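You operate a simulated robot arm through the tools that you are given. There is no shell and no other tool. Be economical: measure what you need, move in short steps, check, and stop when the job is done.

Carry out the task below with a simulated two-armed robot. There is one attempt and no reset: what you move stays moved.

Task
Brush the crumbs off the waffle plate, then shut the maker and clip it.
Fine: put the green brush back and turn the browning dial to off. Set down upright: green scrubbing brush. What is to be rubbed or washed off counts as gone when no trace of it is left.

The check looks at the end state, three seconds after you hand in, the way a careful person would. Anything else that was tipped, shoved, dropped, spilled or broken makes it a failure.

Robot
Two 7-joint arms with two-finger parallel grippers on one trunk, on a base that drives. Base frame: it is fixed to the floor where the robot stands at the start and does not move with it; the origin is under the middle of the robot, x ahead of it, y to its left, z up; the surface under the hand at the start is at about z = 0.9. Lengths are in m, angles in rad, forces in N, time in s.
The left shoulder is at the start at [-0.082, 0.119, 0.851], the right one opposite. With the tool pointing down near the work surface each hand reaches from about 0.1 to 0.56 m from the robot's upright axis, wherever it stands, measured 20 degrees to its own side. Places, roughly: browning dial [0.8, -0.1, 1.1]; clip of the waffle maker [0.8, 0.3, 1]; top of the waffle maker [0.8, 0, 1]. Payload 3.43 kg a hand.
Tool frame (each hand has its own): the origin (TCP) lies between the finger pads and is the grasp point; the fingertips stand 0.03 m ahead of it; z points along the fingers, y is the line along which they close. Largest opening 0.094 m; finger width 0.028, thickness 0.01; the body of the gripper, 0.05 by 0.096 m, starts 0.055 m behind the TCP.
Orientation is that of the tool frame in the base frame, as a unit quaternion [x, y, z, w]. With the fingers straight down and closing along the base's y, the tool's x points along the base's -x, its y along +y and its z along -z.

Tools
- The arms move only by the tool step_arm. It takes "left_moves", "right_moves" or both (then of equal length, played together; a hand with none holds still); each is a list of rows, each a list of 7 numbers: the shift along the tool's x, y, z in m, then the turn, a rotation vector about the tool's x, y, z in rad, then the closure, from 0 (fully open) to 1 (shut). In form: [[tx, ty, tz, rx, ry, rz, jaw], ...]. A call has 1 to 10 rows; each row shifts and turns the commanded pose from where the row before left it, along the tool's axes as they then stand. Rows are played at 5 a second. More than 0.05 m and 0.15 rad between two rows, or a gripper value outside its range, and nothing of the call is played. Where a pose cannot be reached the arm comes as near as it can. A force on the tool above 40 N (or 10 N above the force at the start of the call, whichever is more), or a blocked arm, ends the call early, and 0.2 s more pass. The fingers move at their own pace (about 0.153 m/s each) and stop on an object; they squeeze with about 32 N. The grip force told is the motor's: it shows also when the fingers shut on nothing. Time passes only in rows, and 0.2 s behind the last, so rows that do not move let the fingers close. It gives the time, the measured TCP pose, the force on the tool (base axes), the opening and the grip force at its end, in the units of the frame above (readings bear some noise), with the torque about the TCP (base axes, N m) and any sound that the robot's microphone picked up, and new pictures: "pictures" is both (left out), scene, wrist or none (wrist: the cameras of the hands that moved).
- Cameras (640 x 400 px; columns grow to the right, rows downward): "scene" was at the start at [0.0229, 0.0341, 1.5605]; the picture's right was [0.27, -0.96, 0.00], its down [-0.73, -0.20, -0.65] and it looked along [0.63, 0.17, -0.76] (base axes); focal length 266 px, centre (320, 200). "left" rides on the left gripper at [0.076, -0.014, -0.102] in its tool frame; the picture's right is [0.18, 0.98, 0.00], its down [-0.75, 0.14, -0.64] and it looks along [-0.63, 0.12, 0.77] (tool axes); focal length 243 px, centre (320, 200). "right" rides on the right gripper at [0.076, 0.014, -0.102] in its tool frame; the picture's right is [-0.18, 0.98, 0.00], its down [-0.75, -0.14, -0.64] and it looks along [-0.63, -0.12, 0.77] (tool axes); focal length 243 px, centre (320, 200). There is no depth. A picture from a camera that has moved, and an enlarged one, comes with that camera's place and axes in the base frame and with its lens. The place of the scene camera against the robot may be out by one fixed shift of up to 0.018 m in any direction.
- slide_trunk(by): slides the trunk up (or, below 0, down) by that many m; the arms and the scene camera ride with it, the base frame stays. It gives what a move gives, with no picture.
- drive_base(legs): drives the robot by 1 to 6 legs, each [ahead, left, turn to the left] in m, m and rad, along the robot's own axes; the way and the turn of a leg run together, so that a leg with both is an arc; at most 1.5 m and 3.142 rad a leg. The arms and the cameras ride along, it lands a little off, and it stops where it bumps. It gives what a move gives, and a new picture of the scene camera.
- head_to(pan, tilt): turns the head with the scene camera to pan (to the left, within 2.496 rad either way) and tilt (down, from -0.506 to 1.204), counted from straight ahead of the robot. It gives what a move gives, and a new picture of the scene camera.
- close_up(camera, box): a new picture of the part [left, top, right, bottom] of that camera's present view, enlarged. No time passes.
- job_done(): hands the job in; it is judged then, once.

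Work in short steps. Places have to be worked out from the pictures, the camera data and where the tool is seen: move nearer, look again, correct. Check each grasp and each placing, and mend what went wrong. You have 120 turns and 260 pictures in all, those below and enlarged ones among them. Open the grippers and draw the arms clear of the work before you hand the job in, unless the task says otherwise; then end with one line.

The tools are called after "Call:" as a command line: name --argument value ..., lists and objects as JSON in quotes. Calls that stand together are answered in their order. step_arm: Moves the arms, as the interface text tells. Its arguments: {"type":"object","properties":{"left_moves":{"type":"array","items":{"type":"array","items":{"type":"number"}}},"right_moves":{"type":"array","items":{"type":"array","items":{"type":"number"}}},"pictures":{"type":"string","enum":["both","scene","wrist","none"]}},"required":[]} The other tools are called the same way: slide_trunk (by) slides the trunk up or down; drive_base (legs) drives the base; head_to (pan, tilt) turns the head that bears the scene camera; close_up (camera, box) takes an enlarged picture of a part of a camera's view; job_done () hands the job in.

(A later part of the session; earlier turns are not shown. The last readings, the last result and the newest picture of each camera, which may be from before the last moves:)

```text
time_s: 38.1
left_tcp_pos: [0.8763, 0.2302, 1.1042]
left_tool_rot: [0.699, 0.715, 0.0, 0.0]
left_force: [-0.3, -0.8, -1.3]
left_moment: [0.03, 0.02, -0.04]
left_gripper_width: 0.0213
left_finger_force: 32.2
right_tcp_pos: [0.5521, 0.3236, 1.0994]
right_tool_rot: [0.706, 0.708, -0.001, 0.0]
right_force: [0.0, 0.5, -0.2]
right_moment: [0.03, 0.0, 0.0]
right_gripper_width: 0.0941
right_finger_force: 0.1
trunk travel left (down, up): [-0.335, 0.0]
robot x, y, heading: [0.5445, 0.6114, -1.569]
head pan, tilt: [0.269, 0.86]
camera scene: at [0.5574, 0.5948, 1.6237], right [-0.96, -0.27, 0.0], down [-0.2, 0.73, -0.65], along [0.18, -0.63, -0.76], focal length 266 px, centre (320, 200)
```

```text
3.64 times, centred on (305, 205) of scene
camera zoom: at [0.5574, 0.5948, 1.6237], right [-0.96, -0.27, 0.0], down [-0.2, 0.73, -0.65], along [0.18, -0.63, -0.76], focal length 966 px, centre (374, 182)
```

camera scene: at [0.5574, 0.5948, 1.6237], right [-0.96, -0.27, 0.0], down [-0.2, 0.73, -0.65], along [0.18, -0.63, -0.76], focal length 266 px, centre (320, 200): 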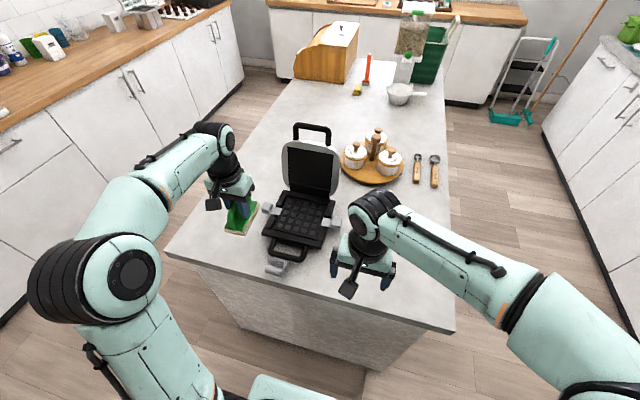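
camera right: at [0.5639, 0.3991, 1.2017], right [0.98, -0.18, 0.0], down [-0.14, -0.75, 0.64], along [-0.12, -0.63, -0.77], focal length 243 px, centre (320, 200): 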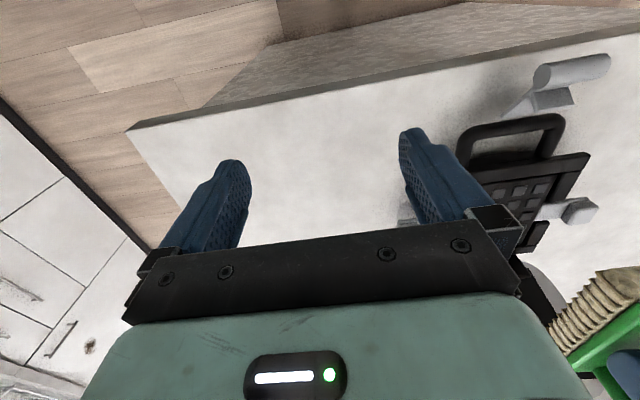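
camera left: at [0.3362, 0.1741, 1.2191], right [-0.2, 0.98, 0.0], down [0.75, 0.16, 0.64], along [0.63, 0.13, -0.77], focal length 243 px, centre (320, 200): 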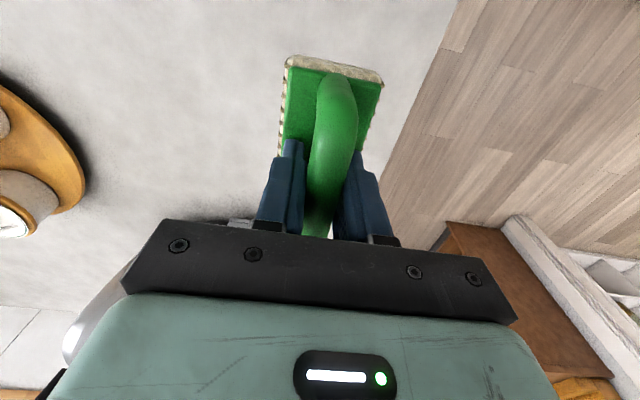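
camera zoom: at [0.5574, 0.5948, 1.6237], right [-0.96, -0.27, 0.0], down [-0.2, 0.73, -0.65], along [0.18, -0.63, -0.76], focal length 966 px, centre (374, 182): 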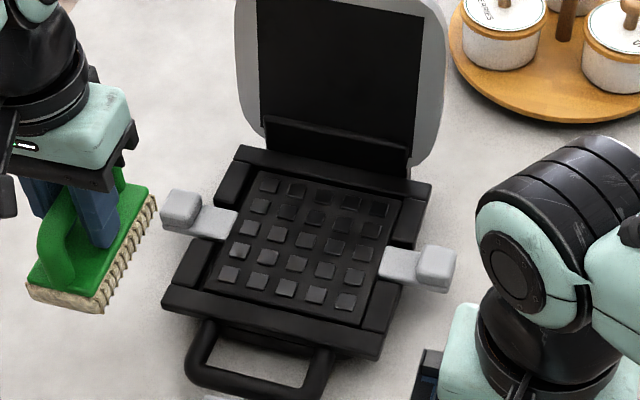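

The crumbs look gone. I zoom in tighter to be sure no trace is left, and look at the lid too.

Call:
close_up --camera "scene" --box '[284, 190, 330, 236]'

Call:
close_up --camera "scene" --box '[260, 110, 360, 290]'

```text
8.70 times, centred on (307, 213) of scene
camera zoom: at [0.5574, 0.5948, 1.6237], right [-0.96, -0.27, 0.0], down [-0.2, 0.73, -0.65], along [0.18, -0.63, -0.76], focal length 2311 px, centre (433, 87)
```

zoom: 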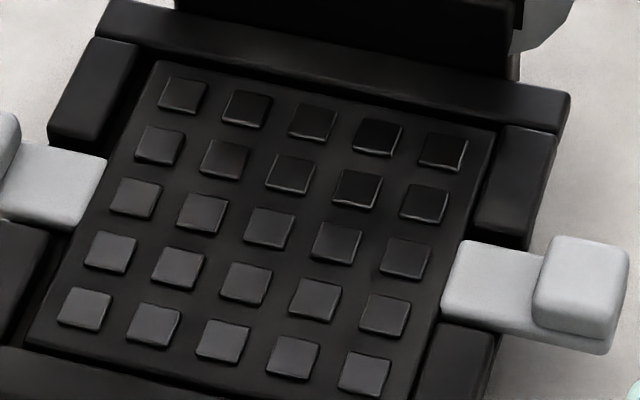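

```text
2.22 times, centred on (310, 200) of scene
camera zoom: at [0.5574, 0.5948, 1.6237], right [-0.96, -0.27, 0.0], down [-0.2, 0.73, -0.65], along [0.18, -0.63, -0.76], focal length 590 px, centre (342, 200)
```

zoom: 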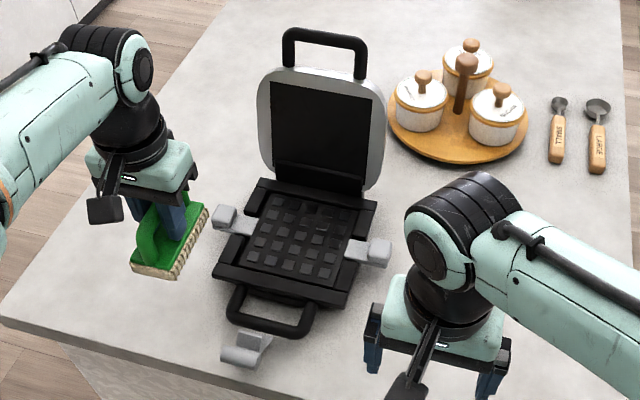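

The plate is clean. Next the brush has to go back to (0.477, 0.187), lengthwise along x, so I move the right hand away and turn the left hand by 90° up here, to see whether the wrist allows it.

Call:
step_arm --left_moves '[[0, 0, 0, 0, 0, 0.15, 1], [0, 0, 0, 0, 0, 0.15, 1], [0, 0, 0, 0, 0, 0.15, 1], [0, 0, 0, 0, 0, 0.15, 1], [0, 0, 0, 0, 0, 0.15, 1], [0, 0, 0, 0, 0, 0.15, 1], [0, 0, 0, 0, 0, 0.15, 1], [0, 0, 0, 0, 0, 0.15, 1], [0, 0, 0, 0, 0, 0.15, 1], [0, 0, 0, 0, 0, 0.15, 1]]' --right_moves '[[0.02, -0.04, 0, 0, 0, 0, 0], [0.02, -0.04, 0, 0, 0, 0, 0], [0.02, -0.04, 0, 0, 0, 0, 0], [0.02, -0.04, 0, 0, 0, 0, 0], [0.02, -0.03, 0, 0, 0, 0, 0], [0, 0, 0, 0, 0, 0, 0], [0, 0, 0, 0, 0, 0, 0], [0, 0, 0, 0, 0, 0, 0], [0, 0, 0, 0, 0, 0, 0], [0, 0, 0, 0, 0, 0, 0]]' --pictures "scene"

```text
time_s: 40.3
left_tcp_pos: [0.8766, 0.2306, 1.105]
left_tool_rot: [0.999, 0.046, 0.0, -0.001]
left_force: [-0.2, 0.1, -1.8]
left_moment: [0.03, 0.0, -0.01]
left_gripper_width: 0.0213
left_finger_force: 31.8
right_tcp_pos: [0.3573, 0.4212, 1.0995]
right_tool_rot: [0.706, 0.709, 0.001, 0.0]
right_force: [0.2, -0.2, 0.9]
right_moment: [0.01, 0.04, -0.04]
right_gripper_width: 0.094
right_finger_force: 0.0
trunk travel left (down, up): [-0.335, 0.0]
robot x, y, heading: [0.5409, 0.6105, -1.564]
head pan, tilt: [0.269, 0.86]
camera scene: at [0.5565, 0.5948, 1.6237], right [-0.96, -0.27, 0.0], down [-0.2, 0.73, -0.65], along [0.18, -0.63, -0.76], focal length 266 px, centre (320, 200)
```

scene: 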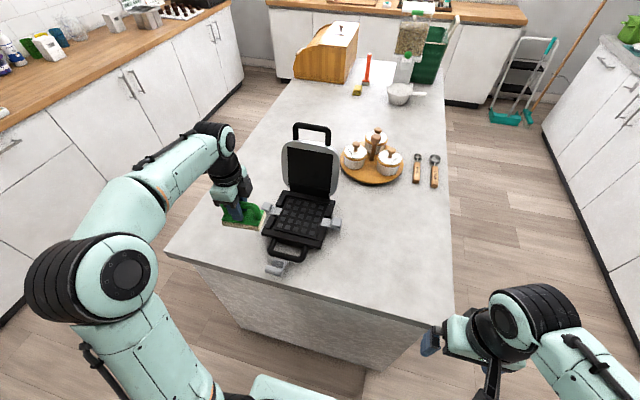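

The wrist allows it. I carry the brush high over the maker's front edge, back toward its place, and trim the yaw.

Call:
step_arm --left_moves '[[0, 0, 0, 0, 0, 0.13, 1], [-0.04, 0.005, 0, 0, 0, 0, 1], [-0.045, 0.005, 0, 0, 0, 0, 1], [-0.045, 0.005, 0, 0, 0, 0, 1], [-0.045, 0.005, 0, 0, 0, 0, 1], [-0.045, 0.005, 0, 0, 0, 0, 1], [-0.045, 0.005, 0, 0, 0, 0, 1], [-0.045, 0.005, 0, 0, 0, 0, 1], [-0.045, 0.005, 0, 0, 0, 0, 1], [-0.045, 0.004, 0, 0, 0, 0, 1]]' --pictures "both"

```text
time_s: 42.5
left_tcp_pos: [0.4764, 0.1986, 1.101]
left_tool_rot: [1.0, -0.017, 0.001, 0.0]
left_force: [0.5, 0.0, -1.1]
left_moment: [0.01, -0.03, -0.02]
left_gripper_width: 0.0214
left_finger_force: 32.5
right_tcp_pos: [0.3566, 0.4211, 1.0993]
right_tool_rot: [0.706, 0.708, 0.001, 0.0]
right_force: [-0.8, -0.8, 0.6]
right_moment: [0.01, 0.0, -0.01]
right_gripper_width: 0.0941
right_finger_force: 0.1
trunk travel left (down, up): [-0.335, 0.0]
robot x, y, heading: [0.5413, 0.608, -1.57]
head pan, tilt: [0.269, 0.86]
camera scene: at [0.5548, 0.5944, 1.6237], right [-0.96, -0.27, 0.0], down [-0.2, 0.73, -0.65], along [0.18, -0.63, -0.76], focal length 266 px, centre (320, 200)
camera left: at [0.5517, 0.2132, 1.2046], right [0.15, -0.99, 0.0], down [-0.76, -0.12, 0.64], along [-0.63, -0.1, -0.77], focal length 243 px, centre (320, 200)
```

scene: 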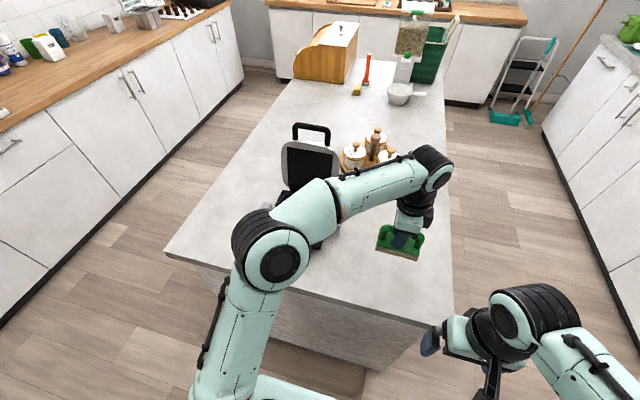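
left: 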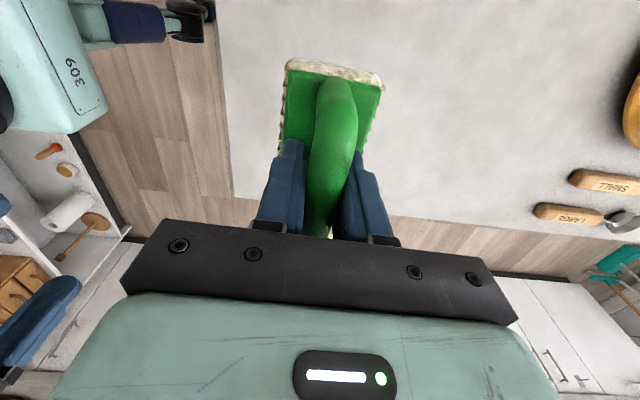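

The brush is over its place. I shift 12 mm and lower to just above the table.

Call:
step_arm --left_moves '[[0, 0.012, 0.03, 0, 0, 0, 1], [0, 0, 0.04, 0, 0, 0, 1], [0, 0, 0.04, 0, 0, 0, 1], [0, 0, 0.02, 0, 0, 0, 1], [0, 0, 0, 0, 0, 0, 1]]' --pictures "none"

Call:
close_up --camera "scene" --box '[350, 180, 470, 280]'

```text
time_s: 43.7
left_tcp_pos: [0.4755, 0.1877, 0.9706]
left_tool_rot: [1.0, -0.018, 0.0, 0.0]
left_force: [-0.4, -0.9, -0.7]
left_moment: [0.01, 0.02, -0.01]
left_gripper_width: 0.0214
left_finger_force: 32.2
right_tcp_pos: [0.3573, 0.4219, 1.1003]
right_tool_rot: [0.706, 0.708, 0.0, 0.0]
right_force: [-0.9, -0.4, -0.5]
right_moment: [0.01, 0.01, -0.01]
right_gripper_width: 0.0941
right_finger_force: 0.1
trunk travel left (down, up): [-0.335, 0.0]
robot x, y, heading: [0.5441, 0.6085, -1.567]
head pan, tilt: [0.269, 0.86]
```

```text
4.00 times, centred on (410, 230) of scene
camera zoom: at [0.5565, 0.5949, 1.6237], right [-0.96, -0.27, 0.0], down [-0.2, 0.73, -0.65], along [0.18, -0.63, -0.76], focal length 1063 px, centre (-40, 80)
```

zoom: 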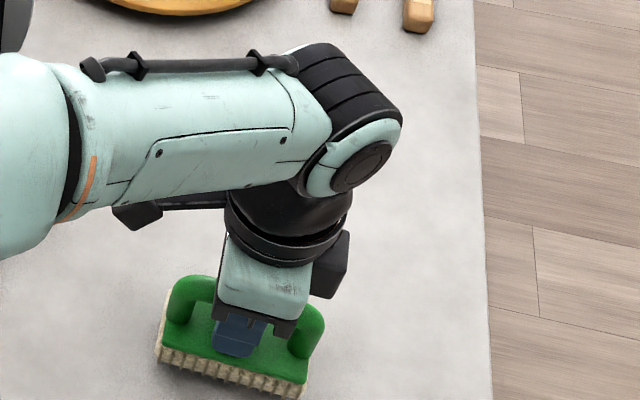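

I lower the last centimetre in 3 mm rows until it touches.

Call:
step_arm --left_moves '[[0, 0, 0.003, 0, 0, 0, 1], [0, 0, 0.003, 0, 0, 0, 1], [0, 0, 0.003, 0, 0, 0, 1], [0, 0, 0.002, 0, 0, 0, 1]]' --pictures "none"

```text
time_s: 44.7
left_tcp_pos: [0.475, 0.1875, 0.963]
left_tool_rot: [1.0, -0.017, 0.0, 0.0]
left_force: [0.4, 0.4, -1.1]
left_moment: [0.0, 0.02, 0.02]
left_gripper_width: 0.0216
left_finger_force: 31.8
right_tcp_pos: [0.3587, 0.4222, 1.0985]
right_tool_rot: [0.706, 0.709, 0.0, 0.0]
right_force: [-0.6, 0.6, -0.3]
right_moment: [0.02, -0.01, 0.0]
right_gripper_width: 0.0942
right_finger_force: 0.0
trunk travel left (down, up): [-0.335, 0.0]
robot x, y, heading: [0.5433, 0.607, -1.567]
head pan, tilt: [0.269, 0.86]
```

Call:
step_arm --left_moves '[[0, 0, 0.002, 0, 0, 0, 1], [0, 0, 0.002, 0, 0, 0, 1], [0, 0, 0.002, 0, 0, 0, 1]]' --pictures "wrist"

```text
time_s: 45.5
left_tcp_pos: [0.4736, 0.1867, 0.9576]
left_tool_rot: [1.0, -0.017, -0.001, 0.002]
left_force: [1.3, -1.8, 8.6]
left_moment: [0.21, -0.1, -0.02]
left_gripper_width: 0.0212
left_finger_force: 31.6
right_tcp_pos: [0.3589, 0.4214, 1.1006]
right_tool_rot: [0.706, 0.708, 0.0, 0.0]
right_force: [-0.4, -0.5, 0.4]
right_moment: [0.0, 0.0, -0.01]
right_gripper_width: 0.0942
right_finger_force: 0.0
trunk travel left (down, up): [-0.335, 0.0]
robot x, y, heading: [0.5468, 0.6121, -1.571]
head pan, tilt: [0.269, 0.86]
camera left: at [0.5508, 0.2009, 1.061], right [0.15, -0.99, 0.0], down [-0.76, -0.11, 0.64], along [-0.64, -0.1, -0.77], focal length 243 px, centre (320, 200)
```

left: 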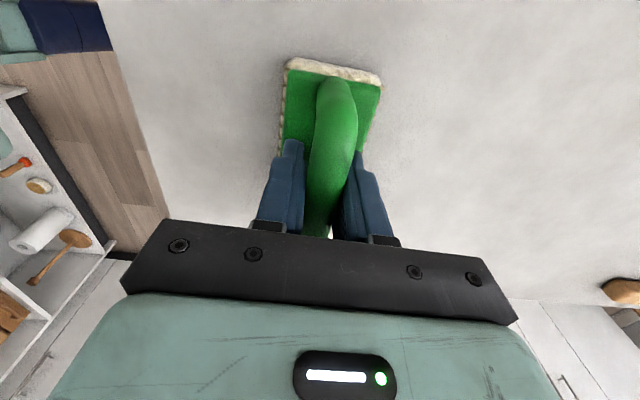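

It is on the table with 9 N. I release and lift straight up.

Call:
step_arm --left_moves '[[0, 0, -0.002, 0, 0, 0, 0.7], [0, 0, 0, 0, 0, 0, 0.3], [0, 0, 0, 0, 0, 0, 0.3], [0, 0, -0.03, 0, 0, 0, 0.3], [0, 0, -0.04, 0, 0, 0, 0], [0, 0, -0.04, 0, 0, 0, 0], [0, 0, -0.03, 0, 0, 0, 0]]' --pictures "both"

```text
time_s: 47.1
left_tcp_pos: [0.4751, 0.1858, 1.1013]
left_tool_rot: [1.0, -0.017, 0.0, 0.0]
left_force: [0.1, -0.3, 0.0]
left_moment: [0.02, 0.04, 0.02]
left_gripper_width: 0.0942
left_finger_force: 0.0
right_tcp_pos: [0.3582, 0.4233, 1.0995]
right_tool_rot: [0.706, 0.709, -0.001, 0.0]
right_force: [-0.6, -0.1, 0.1]
right_moment: [-0.02, -0.02, 0.01]
right_gripper_width: 0.0942
right_finger_force: 0.0
trunk travel left (down, up): [-0.335, 0.0]
robot x, y, heading: [0.5425, 0.6068, -1.565]
head pan, tilt: [0.269, 0.86]
camera scene: at [0.5563, 0.5949, 1.6237], right [-0.96, -0.27, 0.0], down [-0.2, 0.73, -0.65], along [0.18, -0.63, -0.76], focal length 266 px, centre (320, 200)
camera left: at [0.5515, 0.2003, 1.2041], right [0.15, -0.99, 0.0], down [-0.76, -0.11, 0.64], along [-0.63, -0.1, -0.77], focal length 243 px, centre (320, 200)
```

scene: 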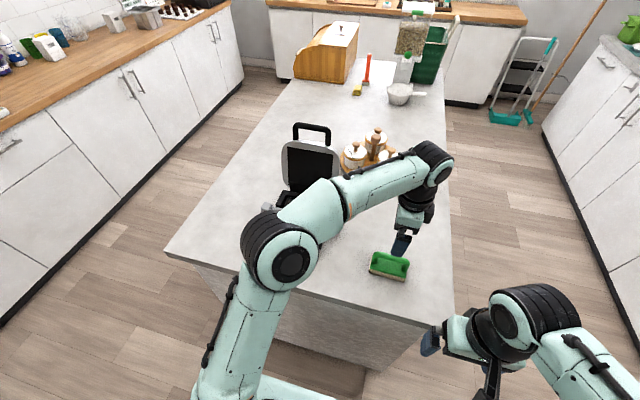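
left: 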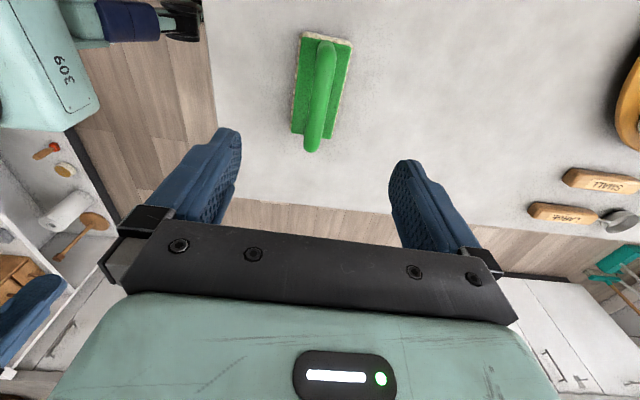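

The brush stands upright at (0.473, 0.187), as before. Now the lid: its handle bar is near (0.76, −0.035, 1.173), at the edge of reach, so I look down to see how much room the base has before the table.

Call:
head_to --pan 0.0 --tilt 1.2

```text
time_s: 47.9
left_tcp_pos: [0.475, 0.1861, 1.1012]
left_tool_rot: [1.0, -0.017, 0.0, 0.0]
left_force: [-0.3, 0.3, -0.1]
left_moment: [0.01, 0.02, -0.01]
left_gripper_width: 0.094
left_finger_force: 0.0
right_tcp_pos: [0.3575, 0.4223, 1.101]
right_tool_rot: [0.705, 0.709, 0.001, -0.001]
right_force: [-0.5, 1.1, -0.1]
right_moment: [0.01, -0.02, -0.01]
right_gripper_width: 0.0939
right_finger_force: 0.1
trunk travel left (down, up): [-0.335, 0.0]
robot x, y, heading: [0.5451, 0.6119, -1.567]
head pan, tilt: [0.0, 1.201]
camera scene: at [0.5358, 0.6137, 1.6008], right [-1.0, 0.0, 0.0], down [0.0, 0.93, -0.36], along [0.0, -0.36, -0.93], focal length 266 px, centre (320, 200)
```

scene: 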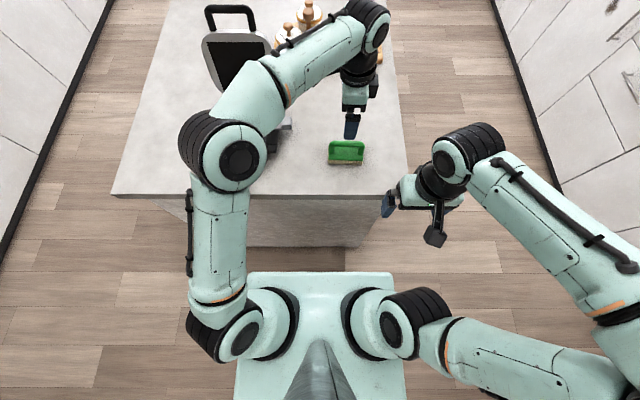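

The base has more than 10 cm of free room ahead. First I pull the left hand back from the lid side, up and toward +x, then drive 0.10 m closer.

Call:
step_arm --left_moves '[[0, 0, -0.04, 0, 0, 0, 0.4], [0, -0.02, -0.04, 0, 0, 0, 0.4], [0.03, -0.035, 0, 0, 0, 0, 0.4], [0.03, -0.035, 0, 0, 0, 0, 0.4], [0.04, -0.02, 0, 0, 0, 0, 0.4], [0.045, 0, 0, 0, 0, 0, 0.4], [0.045, 0, 0, 0, 0, 0, 0.4], [0.045, 0, 0, 0, 0, 0, 0.4], [0.045, 0, 0, 0, 0, 0, 0.4]]' --pictures "scene"

Call:
drive_base --legs '[[0.1, 0, 0]]'

```text
time_s: 49.9
left_tcp_pos: [0.7599, 0.2866, 1.1797]
left_tool_rot: [1.0, -0.019, 0.001, 0.0]
left_force: [0.4, 0.6, -0.8]
left_moment: [0.01, 0.02, -0.01]
left_gripper_width: 0.0565
left_finger_force: 0.1
right_tcp_pos: [0.3585, 0.4216, 1.1007]
right_tool_rot: [0.705, 0.709, 0.0, 0.0]
right_force: [0.2, 0.0, -0.2]
right_moment: [0.02, 0.01, -0.02]
right_gripper_width: 0.0941
right_finger_force: 0.1
trunk travel left (down, up): [-0.335, 0.0]
robot x, y, heading: [0.5466, 0.6117, -1.57]
head pan, tilt: [0.0, 1.201]
camera scene: at [0.5365, 0.6138, 1.6008], right [-1.0, 0.0, 0.0], down [0.0, 0.93, -0.36], along [0.0, -0.36, -0.93], focal length 266 px, centre (320, 200)
```

scene: 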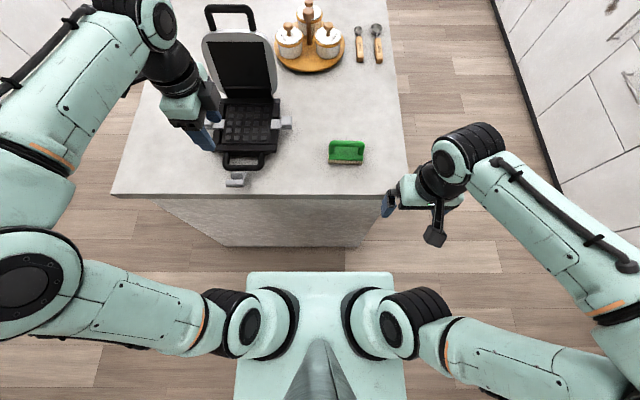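

```text
time_s: 50.9
left_tcp_pos: [0.7591, 0.2418, 1.1783]
left_tool_rot: [1.0, -0.018, 0.0, -0.002]
left_force: [0.3, -0.5, 0.5]
left_moment: [0.01, -0.01, -0.01]
left_gripper_width: 0.0565
left_finger_force: 0.1
right_tcp_pos: [0.3589, 0.3788, 1.0994]
right_tool_rot: [0.706, 0.709, 0.001, -0.001]
right_force: [-0.2, -0.6, 0.6]
right_moment: [0.06, -0.04, -0.01]
right_gripper_width: 0.0944
right_finger_force: 0.1
trunk travel left (down, up): [-0.335, 0.0]
robot x, y, heading: [0.5427, 0.5717, -1.564]
head pan, tilt: [0.0, 1.201]
stopped in leg 1: the robot was blocked; the commanded pose is now the measured one
camera scene: at [0.5359, 0.5698, 1.6012], right [-1.0, -0.01, 0.0], down [0.0, 0.93, -0.36], along [0.0, -0.36, -0.93], focal length 266 px, centre (320, 200)
```

scene: 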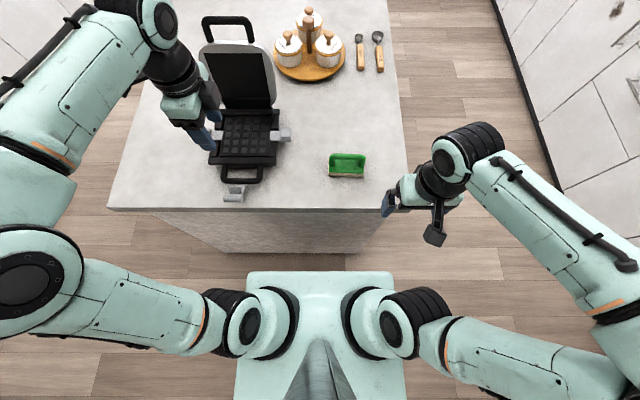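

The base stopped at the table after 4 cm and nothing was disturbed. I raise the left hand, pitch it forward by 0.7 rad and bring it just short of the lid's handle bar.

Call:
step_arm --left_moves '[[0, 0, -0.035, 0, 0, 0, 0.4], [0, 0, -0.035, -0.1, 0, 0, 0.4], [0, 0, 0, -0.15, 0, 0, 0.4], [0, 0, 0, -0.15, 0, 0, 0.4], [0, 0, 0, -0.15, 0, 0, 0.4], [0, 0, 0, -0.15, 0, 0, 0.4], [0, 0.0326, 0.0274, 0, 0, 0, 0.4], [0, 0.0326, 0.0274, 0, 0, 0, 0.4], [0, 0.0326, 0.0274, 0, 0, 0, 0.4], [0, 0, 0, 0, 0, 0, 0.4]]' --pictures "wrist"

Call:
head_to --pan 0.27 --tilt 0.86

```text
time_s: 53.1
left_tcp_pos: [0.7536, 0.1209, 1.2513]
left_tool_rot: [0.94, -0.017, -0.006, 0.342]
left_force: [0.1, 0.3, 0.3]
left_moment: [0.01, 0.01, 0.02]
left_gripper_width: 0.0565
left_finger_force: 0.1
right_tcp_pos: [0.3598, 0.3839, 1.1002]
right_tool_rot: [0.705, 0.709, 0.001, 0.0]
right_force: [-0.5, 0.1, -0.9]
right_moment: [-0.03, -0.01, 0.02]
right_gripper_width: 0.0944
right_finger_force: 0.0
trunk travel left (down, up): [-0.335, 0.0]
robot x, y, heading: [0.5419, 0.5728, -1.564]
head pan, tilt: [0.0, 1.201]
camera left: at [0.8319, 0.1973, 1.3192], right [0.16, -0.76, 0.63], down [-0.74, 0.33, 0.58], along [-0.65, -0.56, -0.51], focal length 243 px, centre (320, 200)
```

left: 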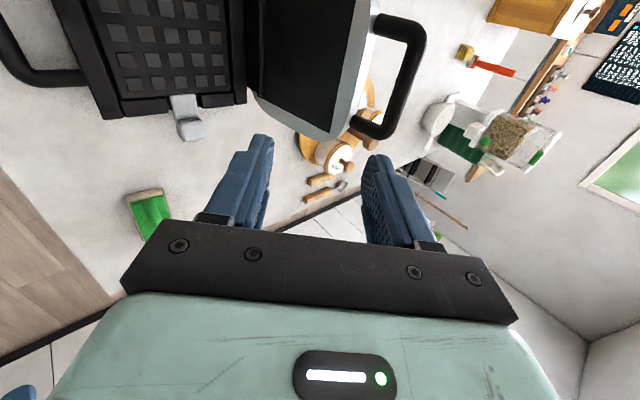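

```text
time_s: 54.0
left_tcp_pos: [0.7536, 0.1211, 1.2493]
left_tool_rot: [0.94, -0.016, -0.006, 0.342]
left_force: [-0.3, 0.2, 0.1]
left_moment: [0.02, -0.02, 0.01]
left_gripper_width: 0.0565
left_finger_force: 0.0
right_tcp_pos: [0.3582, 0.3831, 1.0996]
right_tool_rot: [0.705, 0.709, 0.0, -0.001]
right_force: [-0.5, -0.3, 0.3]
right_moment: [0.01, -0.01, 0.02]
right_gripper_width: 0.0939
right_finger_force: 0.1
trunk travel left (down, up): [-0.335, 0.0]
robot x, y, heading: [0.5417, 0.572, -1.57]
head pan, tilt: [0.271, 0.86]
camera scene: at [0.5565, 0.5566, 1.6236], right [-0.96, -0.27, 0.0], down [-0.21, 0.73, -0.65], along [0.18, -0.63, -0.76], focal length 266 px, centre (320, 200)
```

scene: 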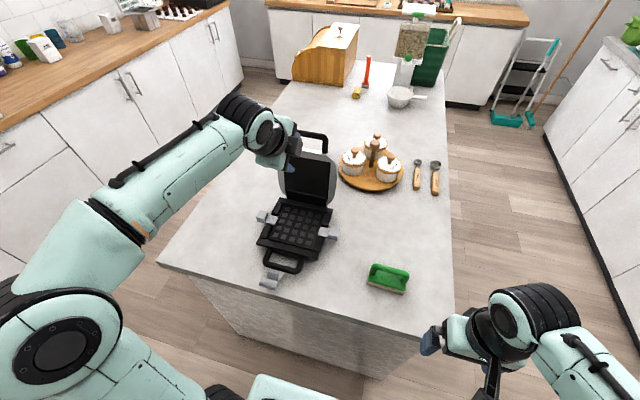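

The wrist camera now sees the bar plainly: x 0.735–0.81, around y −0.04, z 1.18. I advance to about 6 cm short of it and look again for parallax.

Call:
step_arm --left_moves '[[0.005, 0.026, 0.032, 0, 0, 0, 0.4], [0.005, 0.026, 0.032, 0, 0, 0, 0.4], [0.006, 0.026, 0.032, 0, 0, 0, 0.4], [0, 0, 0, 0, 0, 0, 0.4]]' --pictures "both"

Call:
close_up --camera "scene" --box '[240, 100, 360, 220]'

```text
time_s: 55.0
left_tcp_pos: [0.7664, -0.0017, 1.2266]
left_tool_rot: [0.94, -0.017, -0.005, 0.341]
left_force: [-0.7, 0.9, -0.2]
left_moment: [0.01, 0.0, 0.0]
left_gripper_width: 0.0563
left_finger_force: 0.0
right_tcp_pos: [0.3594, 0.3847, 1.0993]
right_tool_rot: [0.706, 0.709, 0.0, 0.0]
right_force: [-0.6, 0.6, 0.4]
right_moment: [-0.01, -0.01, 0.0]
right_gripper_width: 0.094
right_finger_force: 0.0
trunk travel left (down, up): [-0.335, 0.0]
robot x, y, heading: [0.5444, 0.5738, -1.566]
head pan, tilt: [0.271, 0.86]
camera scene: at [0.5566, 0.5575, 1.6236], right [-0.96, -0.27, 0.0], down [-0.21, 0.73, -0.65], along [0.18, -0.63, -0.76], focal length 266 px, centre (320, 200)
camera left: at [0.844, 0.0744, 1.2967], right [0.16, -0.76, 0.63], down [-0.74, 0.33, 0.58], along [-0.65, -0.56, -0.51], focal length 243 px, centre (320, 200)
```

scene: 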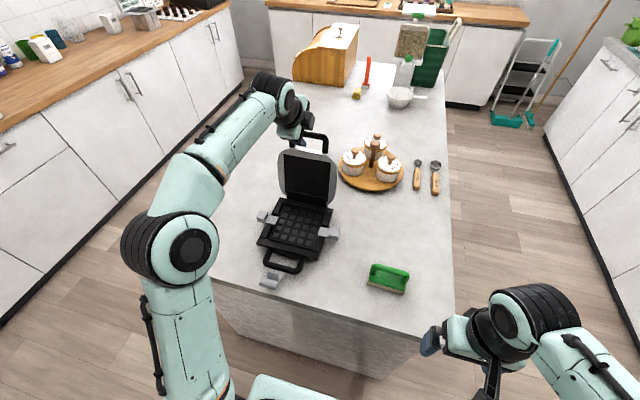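
left: 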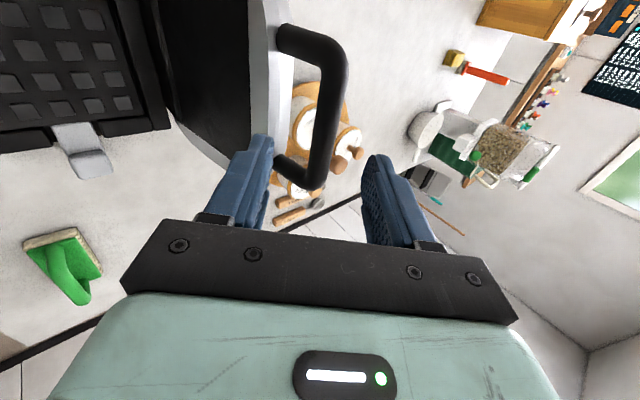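

```text
3.33 times, centred on (300, 160) of scene
camera zoom: at [0.5566, 0.5575, 1.6236], right [-0.96, -0.27, 0.0], down [-0.21, 0.73, -0.65], along [0.18, -0.63, -0.76], focal length 886 px, centre (387, 333)
```

zoom: 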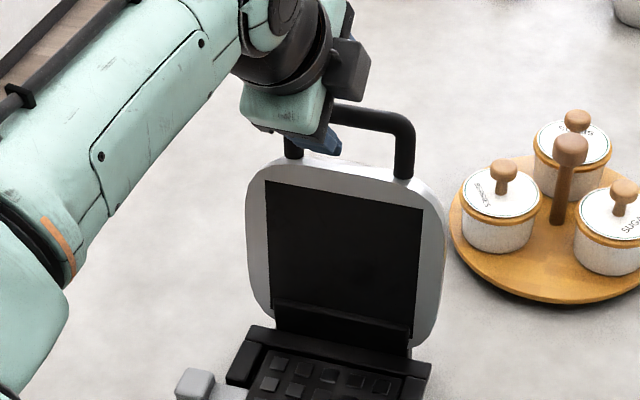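

Parallax puts the bar at (0.77, −0.037, 1.186), exactly on the finger axis and 5.4 cm ahead. I advance 4.2 cm and close on it.

Call:
step_arm --left_moves '[[0, 0, 0.02, 0, 0, 0, 0.4], [0, 0, 0.022, 0, 0, 0, 0.4], [0, 0, 0, 0, 0, 0, 0.4], [0, 0, 0, 0, 0, 0, 0.7], [0, 0, 0, 0, 0, 0, 1], [0, 0, 0, 0, 0, 0, 1]]' --pictures "wrist"

```text
time_s: 56.4
left_tcp_pos: [0.7658, -0.0292, 1.198]
left_tool_rot: [0.938, -0.016, -0.006, 0.345]
left_force: [1.1, -6.1, 14.0]
left_moment: [-0.43, 0.97, 0.48]
left_gripper_width: 0.0179
left_finger_force: 31.8
right_tcp_pos: [0.3584, 0.3832, 1.0997]
right_tool_rot: [0.705, 0.709, -0.001, 0.0]
right_force: [-0.6, -0.2, -0.4]
right_moment: [0.02, -0.02, 0.0]
right_gripper_width: 0.0939
right_finger_force: 0.1
trunk travel left (down, up): [-0.335, 0.0]
robot x, y, heading: [0.5449, 0.5745, -1.571]
head pan, tilt: [0.271, 0.86]
camera left: at [0.8443, 0.0481, 1.2658], right [0.16, -0.75, 0.64], down [-0.74, 0.33, 0.58], along [-0.65, -0.57, -0.51], focal length 243 px, centre (320, 200)
```

left: 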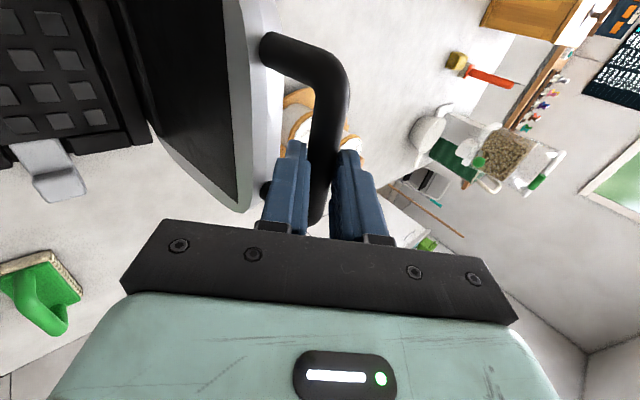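

The bar is gripped at 0.018. I pull it along the hinge arc (radius about 0.237) in small rows and watch the force.

Call:
step_arm --left_moves '[[0, -0.009, -0.011, 0, 0, 0, 1], [0, -0.009, -0.01, 0, 0, 0, 1], [0, -0.009, -0.0085, 0, 0, 0, 1], [0, -0.009, -0.0085, 0, 0, 0, 1]]' --pictures "none"

Call:
close_up --camera "scene" --box '[240, 100, 360, 280]'

```text
time_s: 57.4
left_tcp_pos: [0.7655, 0.0243, 1.2012]
left_tool_rot: [0.939, -0.016, -0.006, 0.344]
left_force: [-2.7, -1.1, 18.7]
left_moment: [-0.48, 1.02, 0.36]
left_gripper_width: 0.0183
left_finger_force: 31.7
right_tcp_pos: [0.3583, 0.3849, 1.1]
right_tool_rot: [0.706, 0.709, 0.001, 0.0]
right_force: [-0.1, -0.2, 0.0]
right_moment: [-0.02, 0.02, -0.03]
right_gripper_width: 0.0941
right_finger_force: 0.0
trunk travel left (down, up): [-0.335, 0.0]
robot x, y, heading: [0.545, 0.5701, -1.566]
head pan, tilt: [0.271, 0.86]
```

```text
2.22 times, centred on (300, 190) of scene
camera zoom: at [0.5557, 0.5584, 1.6237], right [-0.96, -0.27, 0.0], down [-0.21, 0.73, -0.65], along [0.18, -0.63, -0.76], focal length 590 px, centre (364, 222)
```

zoom: 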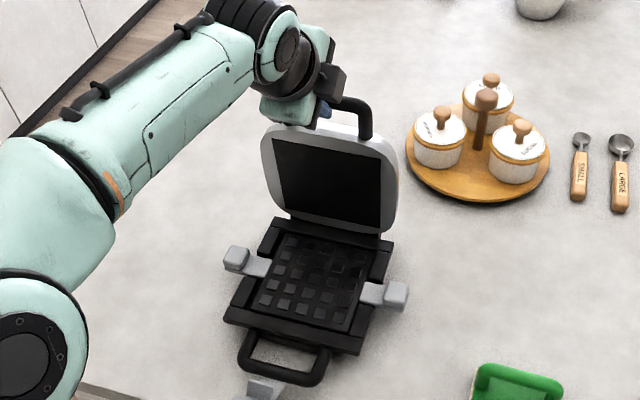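

The lid follows and the base stays put. I continue along the arc to about 30° past vertical.

Call:
step_arm --left_moves '[[0, -0.0173, -0.018, 0, 0, 0, 1], [0, -0.0212, -0.0128, 0, 0, 0, 1], [0, -0.0224, -0.0105, 0, 0, 0, 1], [0, -0.0234, -0.0081, 0, 0, 0, 1], [0, -0.0242, -0.0056, 0, 0, 0, 1]]' --pictures "wrist"

Call:
close_up --camera "scene" --box '[240, 100, 360, 280]'

```text
time_s: 58.6
left_tcp_pos: [0.7709, 0.1423, 1.1699]
left_tool_rot: [0.94, -0.017, -0.004, 0.341]
left_force: [-6.5, -0.3, -0.9]
left_moment: [-0.13, 0.88, -0.07]
left_gripper_width: 0.0177
left_finger_force: 32.2
right_tcp_pos: [0.3581, 0.3829, 1.0992]
right_tool_rot: [0.705, 0.709, 0.001, -0.001]
right_force: [-0.8, 0.9, 0.4]
right_moment: [-0.02, 0.0, -0.02]
right_gripper_width: 0.0942
right_finger_force: 0.1
trunk travel left (down, up): [-0.335, 0.0]
robot x, y, heading: [0.5469, 0.575, -1.565]
head pan, tilt: [0.271, 0.86]
camera left: at [0.8495, 0.218, 1.2407], right [0.16, -0.76, 0.63], down [-0.74, 0.33, 0.58], along [-0.65, -0.56, -0.51], focal length 243 px, centre (320, 200)
```

left: 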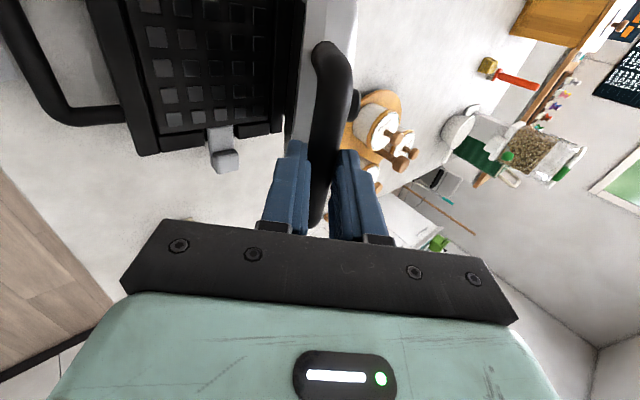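

```text
2.22 times, centred on (300, 190) of scene
camera zoom: at [0.5558, 0.5566, 1.6236], right [-0.96, -0.27, 0.0], down [-0.21, 0.73, -0.65], along [0.18, -0.63, -0.76], focal length 590 px, centre (364, 222)
```

zoom: 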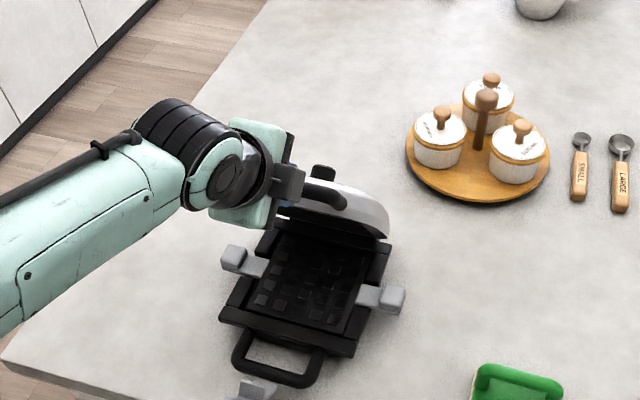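

It works smoothly. I continue down the arc, turning the hand back toward vertical so that it clears the clip, and ease out the small side force.

Call:
step_arm --left_moves '[[-0.005, -0.0237, -0.0023, 0.1, 0, 0, 1], [0, -0.0237, 0.0027, 0.1, 0, 0, 1], [0, -0.0227, 0.0076, 0.1, 0, 0, 1], [0, -0.0208, 0.0122, 0.1, 0, 0, 1]]' --pictures "none"

Call:
close_up --camera "scene" --box '[230, 140, 350, 300]'

```text
time_s: 59.6
left_tcp_pos: [0.7691, 0.2094, 1.1066]
left_tool_rot: [0.989, -0.017, -0.003, 0.147]
left_force: [7.4, -1.1, 0.1]
left_moment: [-0.24, 0.39, 0.68]
left_gripper_width: 0.018
left_finger_force: 31.7
right_tcp_pos: [0.3599, 0.3832, 1.0994]
right_tool_rot: [0.705, 0.709, 0.001, 0.0]
right_force: [0.2, -0.2, 0.3]
right_moment: [-0.04, 0.02, 0.0]
right_gripper_width: 0.0942
right_finger_force: 0.1
trunk travel left (down, up): [-0.335, 0.0]
robot x, y, heading: [0.5434, 0.5762, -1.564]
head pan, tilt: [0.271, 0.86]
```

```text
2.50 times, centred on (290, 220) of scene
camera zoom: at [0.558, 0.5562, 1.6236], right [-0.96, -0.27, 0.0], down [-0.21, 0.73, -0.65], along [0.18, -0.63, -0.76], focal length 664 px, centre (395, 150)
```

zoom: 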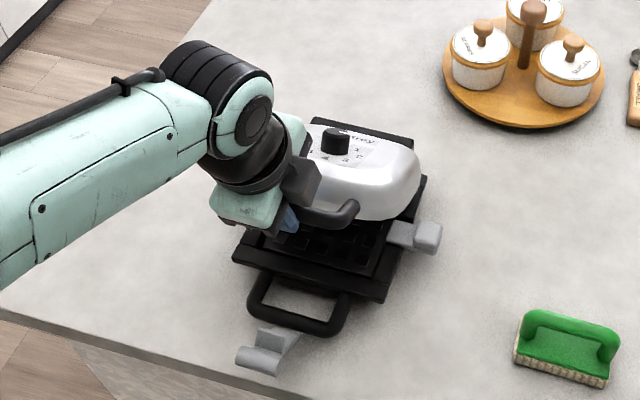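

Good, and the dial is now visible on top. I continue nearly to the end of the arc.

Call:
step_arm --left_moves '[[0.002, -0.0179, 0.0163, 0.1, 0, 0, 1], [0, -0.0143, 0.0196, 0.1, 0, 0, 1], [0, -0.01, 0.0223, 0.08, 0, 0, 1], [0, -0.0064, 0.0239, 0, 0, 0, 1]]' --pictures "wrist"

Call:
close_up --camera "scene" --box '[230, 140, 350, 300]'

```text
time_s: 60.6
left_tcp_pos: [0.7717, 0.2443, 1.0147]
left_tool_rot: [1.0, -0.018, 0.0, 0.008]
left_force: [-2.5, -6.6, -1.1]
left_moment: [-0.34, 0.56, 0.57]
left_gripper_width: 0.0176
left_finger_force: 31.5
right_tcp_pos: [0.3588, 0.383, 1.0988]
right_tool_rot: [0.705, 0.709, 0.0, 0.0]
right_force: [0.4, 0.6, 0.0]
right_moment: [0.01, 0.0, -0.03]
right_gripper_width: 0.0939
right_finger_force: 0.0
trunk travel left (down, up): [-0.335, 0.0]
robot x, y, heading: [0.5436, 0.5714, -1.565]
head pan, tilt: [0.271, 0.86]
camera left: at [0.848, 0.2602, 1.1176], right [0.15, -0.99, 0.02], down [-0.76, -0.1, 0.65], along [-0.64, -0.11, -0.76], focal length 243 px, centre (320, 200)
```

left: 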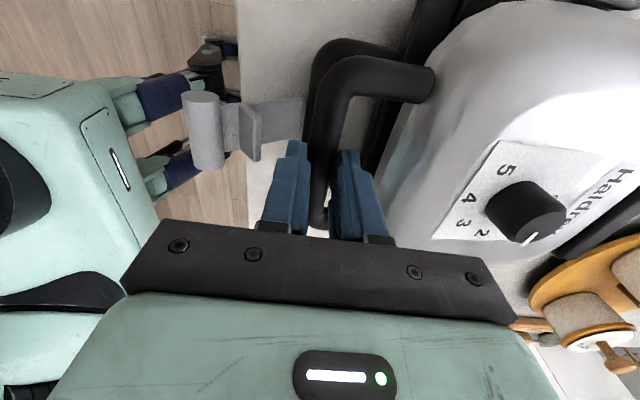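

```text
2.50 times, centred on (290, 220) of scene
camera zoom: at [0.5563, 0.5557, 1.6236], right [-0.96, -0.27, 0.0], down [-0.21, 0.73, -0.65], along [0.18, -0.63, -0.76], focal length 664 px, centre (395, 150)
```

zoom: 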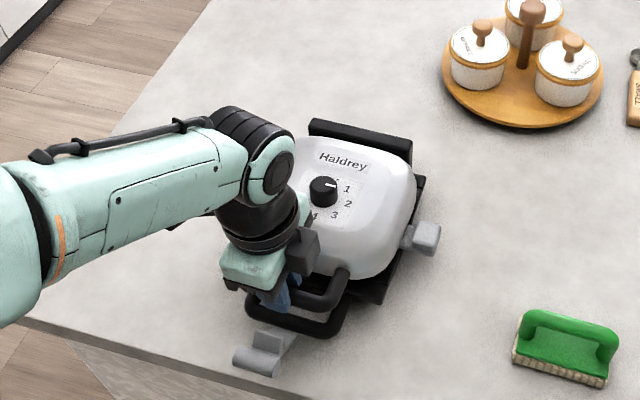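

The lid is within a few degrees of shut. I lower another 12 mm while watching the force.

Call:
step_arm --left_moves '[[0, -0.001, 0.006, 0, 0, 0, 1], [0, -0.001, 0.006, 0, 0, 0, 1], [0, 0, 0.005, 0, 0, 0, 1]]' --pictures "wrist"

```text
time_s: 61.4
left_tcp_pos: [0.7719, 0.2467, 0.9992]
left_tool_rot: [1.0, -0.017, -0.001, 0.008]
left_force: [-2.1, -3.5, -0.2]
left_moment: [-0.32, -0.01, 0.27]
left_gripper_width: 0.0176
left_finger_force: 32.2
right_tcp_pos: [0.3583, 0.3823, 1.099]
right_tool_rot: [0.705, 0.709, 0.001, -0.001]
right_force: [-0.6, 0.2, -0.2]
right_moment: [-0.01, -0.01, -0.03]
right_gripper_width: 0.0939
right_finger_force: 0.1
trunk travel left (down, up): [-0.335, 0.0]
robot x, y, heading: [0.5443, 0.5706, -1.567]
head pan, tilt: [0.271, 0.86]
camera left: at [0.8486, 0.263, 1.1015], right [0.15, -0.99, 0.02], down [-0.76, -0.1, 0.64], along [-0.64, -0.11, -0.76], focal length 243 px, centre (320, 200)
```

left: 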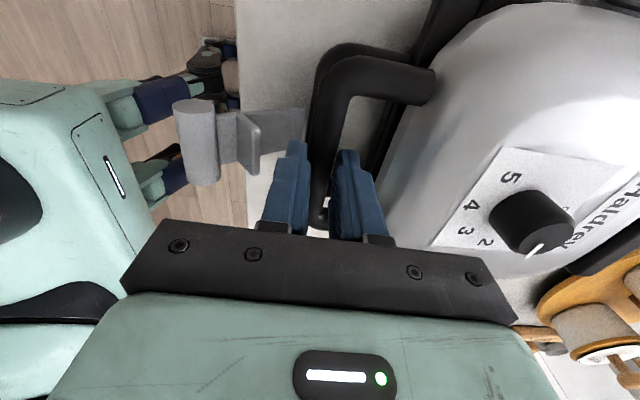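

There is no contact yet. I keep lowering in 5 mm rows until the lid seats.

Call:
step_arm --left_moves '[[0, 0, 0.005, 0, 0, 0, 1], [0, 0, 0.005, 0, 0, 0, 1], [0, 0, 0.005, 0, 0, 0, 1]]' --pictures "none"

Call:
close_up --camera "scene" --box '[250, 170, 350, 300]'

```text
time_s: 62.2
left_tcp_pos: [0.772, 0.2481, 0.9868]
left_tool_rot: [1.0, -0.017, 0.001, 0.011]
left_force: [2.2, 5.7, 29.1]
left_moment: [0.18, 0.06, 0.52]
left_gripper_width: 0.018
left_finger_force: 31.7
right_tcp_pos: [0.3581, 0.3849, 1.1002]
right_tool_rot: [0.705, 0.709, 0.0, 0.0]
right_force: [0.2, -0.3, 0.0]
right_moment: [0.03, 0.02, 0.01]
right_gripper_width: 0.0941
right_finger_force: 0.1
trunk travel left (down, up): [-0.335, 0.0]
robot x, y, heading: [0.5446, 0.5748, -1.565]
head pan, tilt: [0.271, 0.86]
```

```text
3.08 times, centred on (300, 235) of scene
camera zoom: at [0.5558, 0.5593, 1.6239], right [-0.96, -0.27, 0.0], down [-0.21, 0.73, -0.65], along [0.18, -0.63, -0.76], focal length 818 px, centre (382, 92)
```

zoom: 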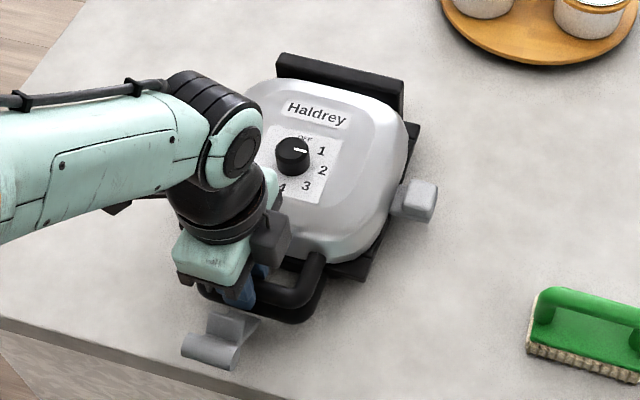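

Contact at 29 N. I open the fingers just enough, rise straight up, and look at how the lid sits.

Call:
step_arm --left_moves '[[0, 0, -0.003, 0, 0, 0, 0.65], [0, 0, 0, 0, 0, 0, 0.6], [0, 0, -0.02, 0, 0, 0, 0.6], [0, 0, -0.04, 0, 0, 0, 0.6], [0, -0.01, -0.04, 0, 0, 0, 0.6], [0.02, -0.02, -0.03, 0, 0, 0, 0.6], [0.045, 0, 0, 0, 0, 0, 0.6], [0.045, 0, 0, 0, 0, 0, 0.6]]' --pictures "both"

Call:
close_up --camera "scene" --box '[240, 170, 350, 300]'

```text
time_s: 64.0
left_tcp_pos: [0.8847, 0.2799, 1.1159]
left_tool_rot: [1.0, -0.019, 0.0, 0.009]
left_force: [0.3, 0.3, -0.3]
left_moment: [-0.01, 0.02, -0.03]
left_gripper_width: 0.0375
left_finger_force: 0.0
right_tcp_pos: [0.359, 0.3833, 1.0985]
right_tool_rot: [0.705, 0.709, 0.002, -0.001]
right_force: [-0.5, -0.7, 0.4]
right_moment: [0.01, 0.03, 0.01]
right_gripper_width: 0.0938
right_finger_force: 0.0
trunk travel left (down, up): [-0.335, 0.0]
robot x, y, heading: [0.5468, 0.5737, -1.563]
head pan, tilt: [0.271, 0.86]
camera scene: at [0.5573, 0.5566, 1.6236], right [-0.96, -0.27, 0.0], down [-0.21, 0.73, -0.65], along [0.18, -0.63, -0.76], focal length 266 px, centre (320, 200)
camera left: at [0.9615, 0.2955, 1.2175], right [0.15, -0.99, 0.02], down [-0.76, -0.1, 0.65], along [-0.64, -0.11, -0.76], focal length 243 px, centre (320, 200)
```

scene: 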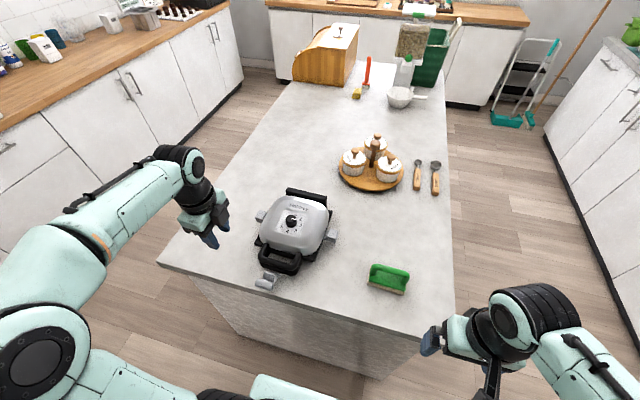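
left: 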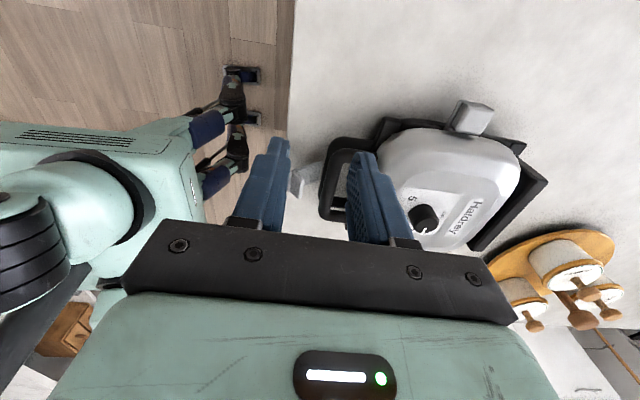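

```text
3.08 times, centred on (295, 235) of scene
camera zoom: at [0.5573, 0.5566, 1.6236], right [-0.96, -0.27, 0.0], down [-0.21, 0.73, -0.65], along [0.18, -0.63, -0.76], focal length 818 px, centre (397, 92)
```

zoom: 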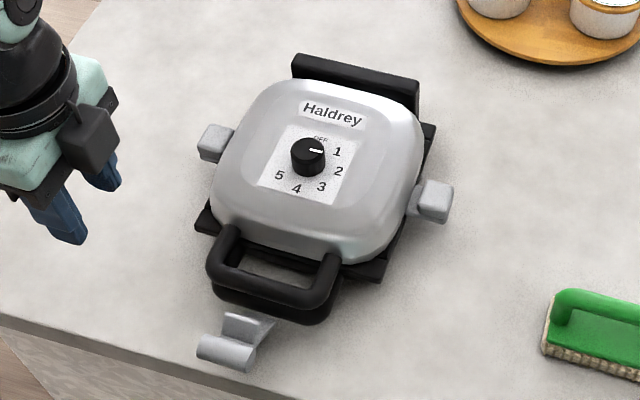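

The lid is shut. The dial points about at 1, and OFF is farther counter-clockwise. I zoom in on the clip and dial from both cameras.

Call:
close_up --camera "scene" --box '[250, 240, 310, 300]'

Call:
close_up --camera "scene" --box '[275, 195, 315, 235]'

Call:
close_up --camera "left" --box '[270, 90, 430, 220]'

```text
6.67 times, centred on (280, 270) of scene
camera zoom: at [0.5573, 0.5566, 1.6236], right [-0.96, -0.27, 0.0], down [-0.21, 0.73, -0.65], along [0.18, -0.63, -0.76], focal length 1772 px, centre (587, -267)
```

zoom: 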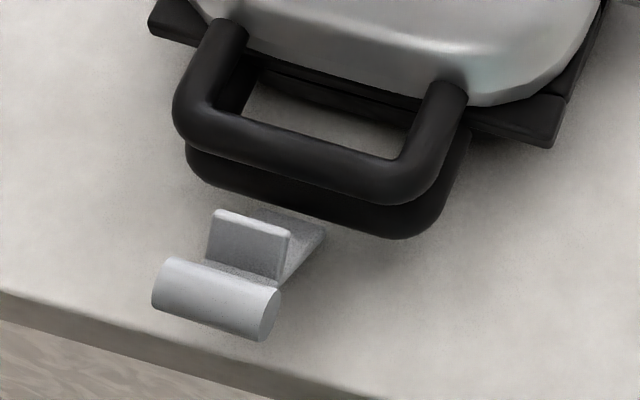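

```text
10.00 times, centred on (295, 215) of scene
camera zoom: at [0.5573, 0.5566, 1.6236], right [-0.96, -0.27, 0.0], down [-0.21, 0.73, -0.65], along [0.18, -0.63, -0.76], focal length 2657 px, centre (570, 50)
```

zoom: 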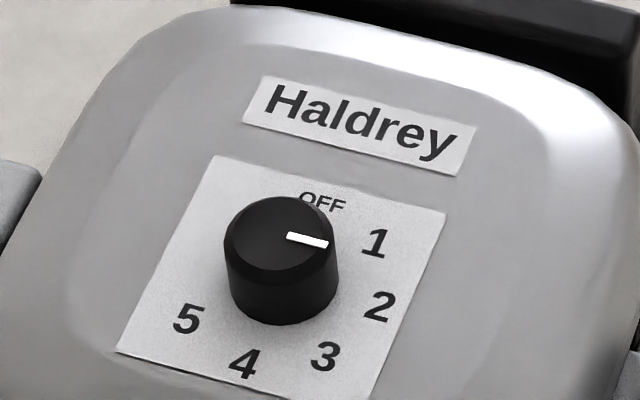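

```text
3.08 times, centred on (350, 155) of left
camera zoom: at [0.9615, 0.2955, 1.2175], right [0.15, -0.99, 0.02], down [-0.76, -0.1, 0.65], along [-0.64, -0.11, -0.76], focal length 746 px, centre (228, 338)
```

zoom: 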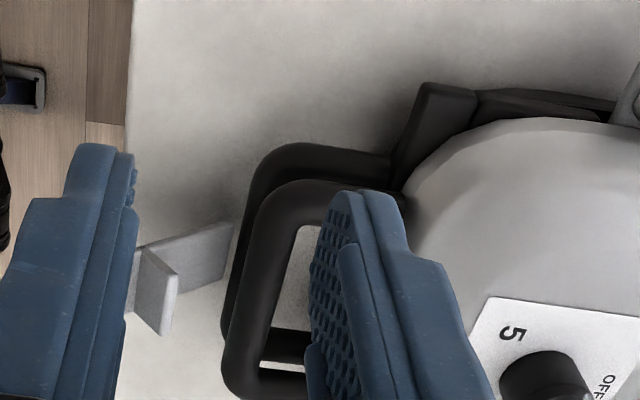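

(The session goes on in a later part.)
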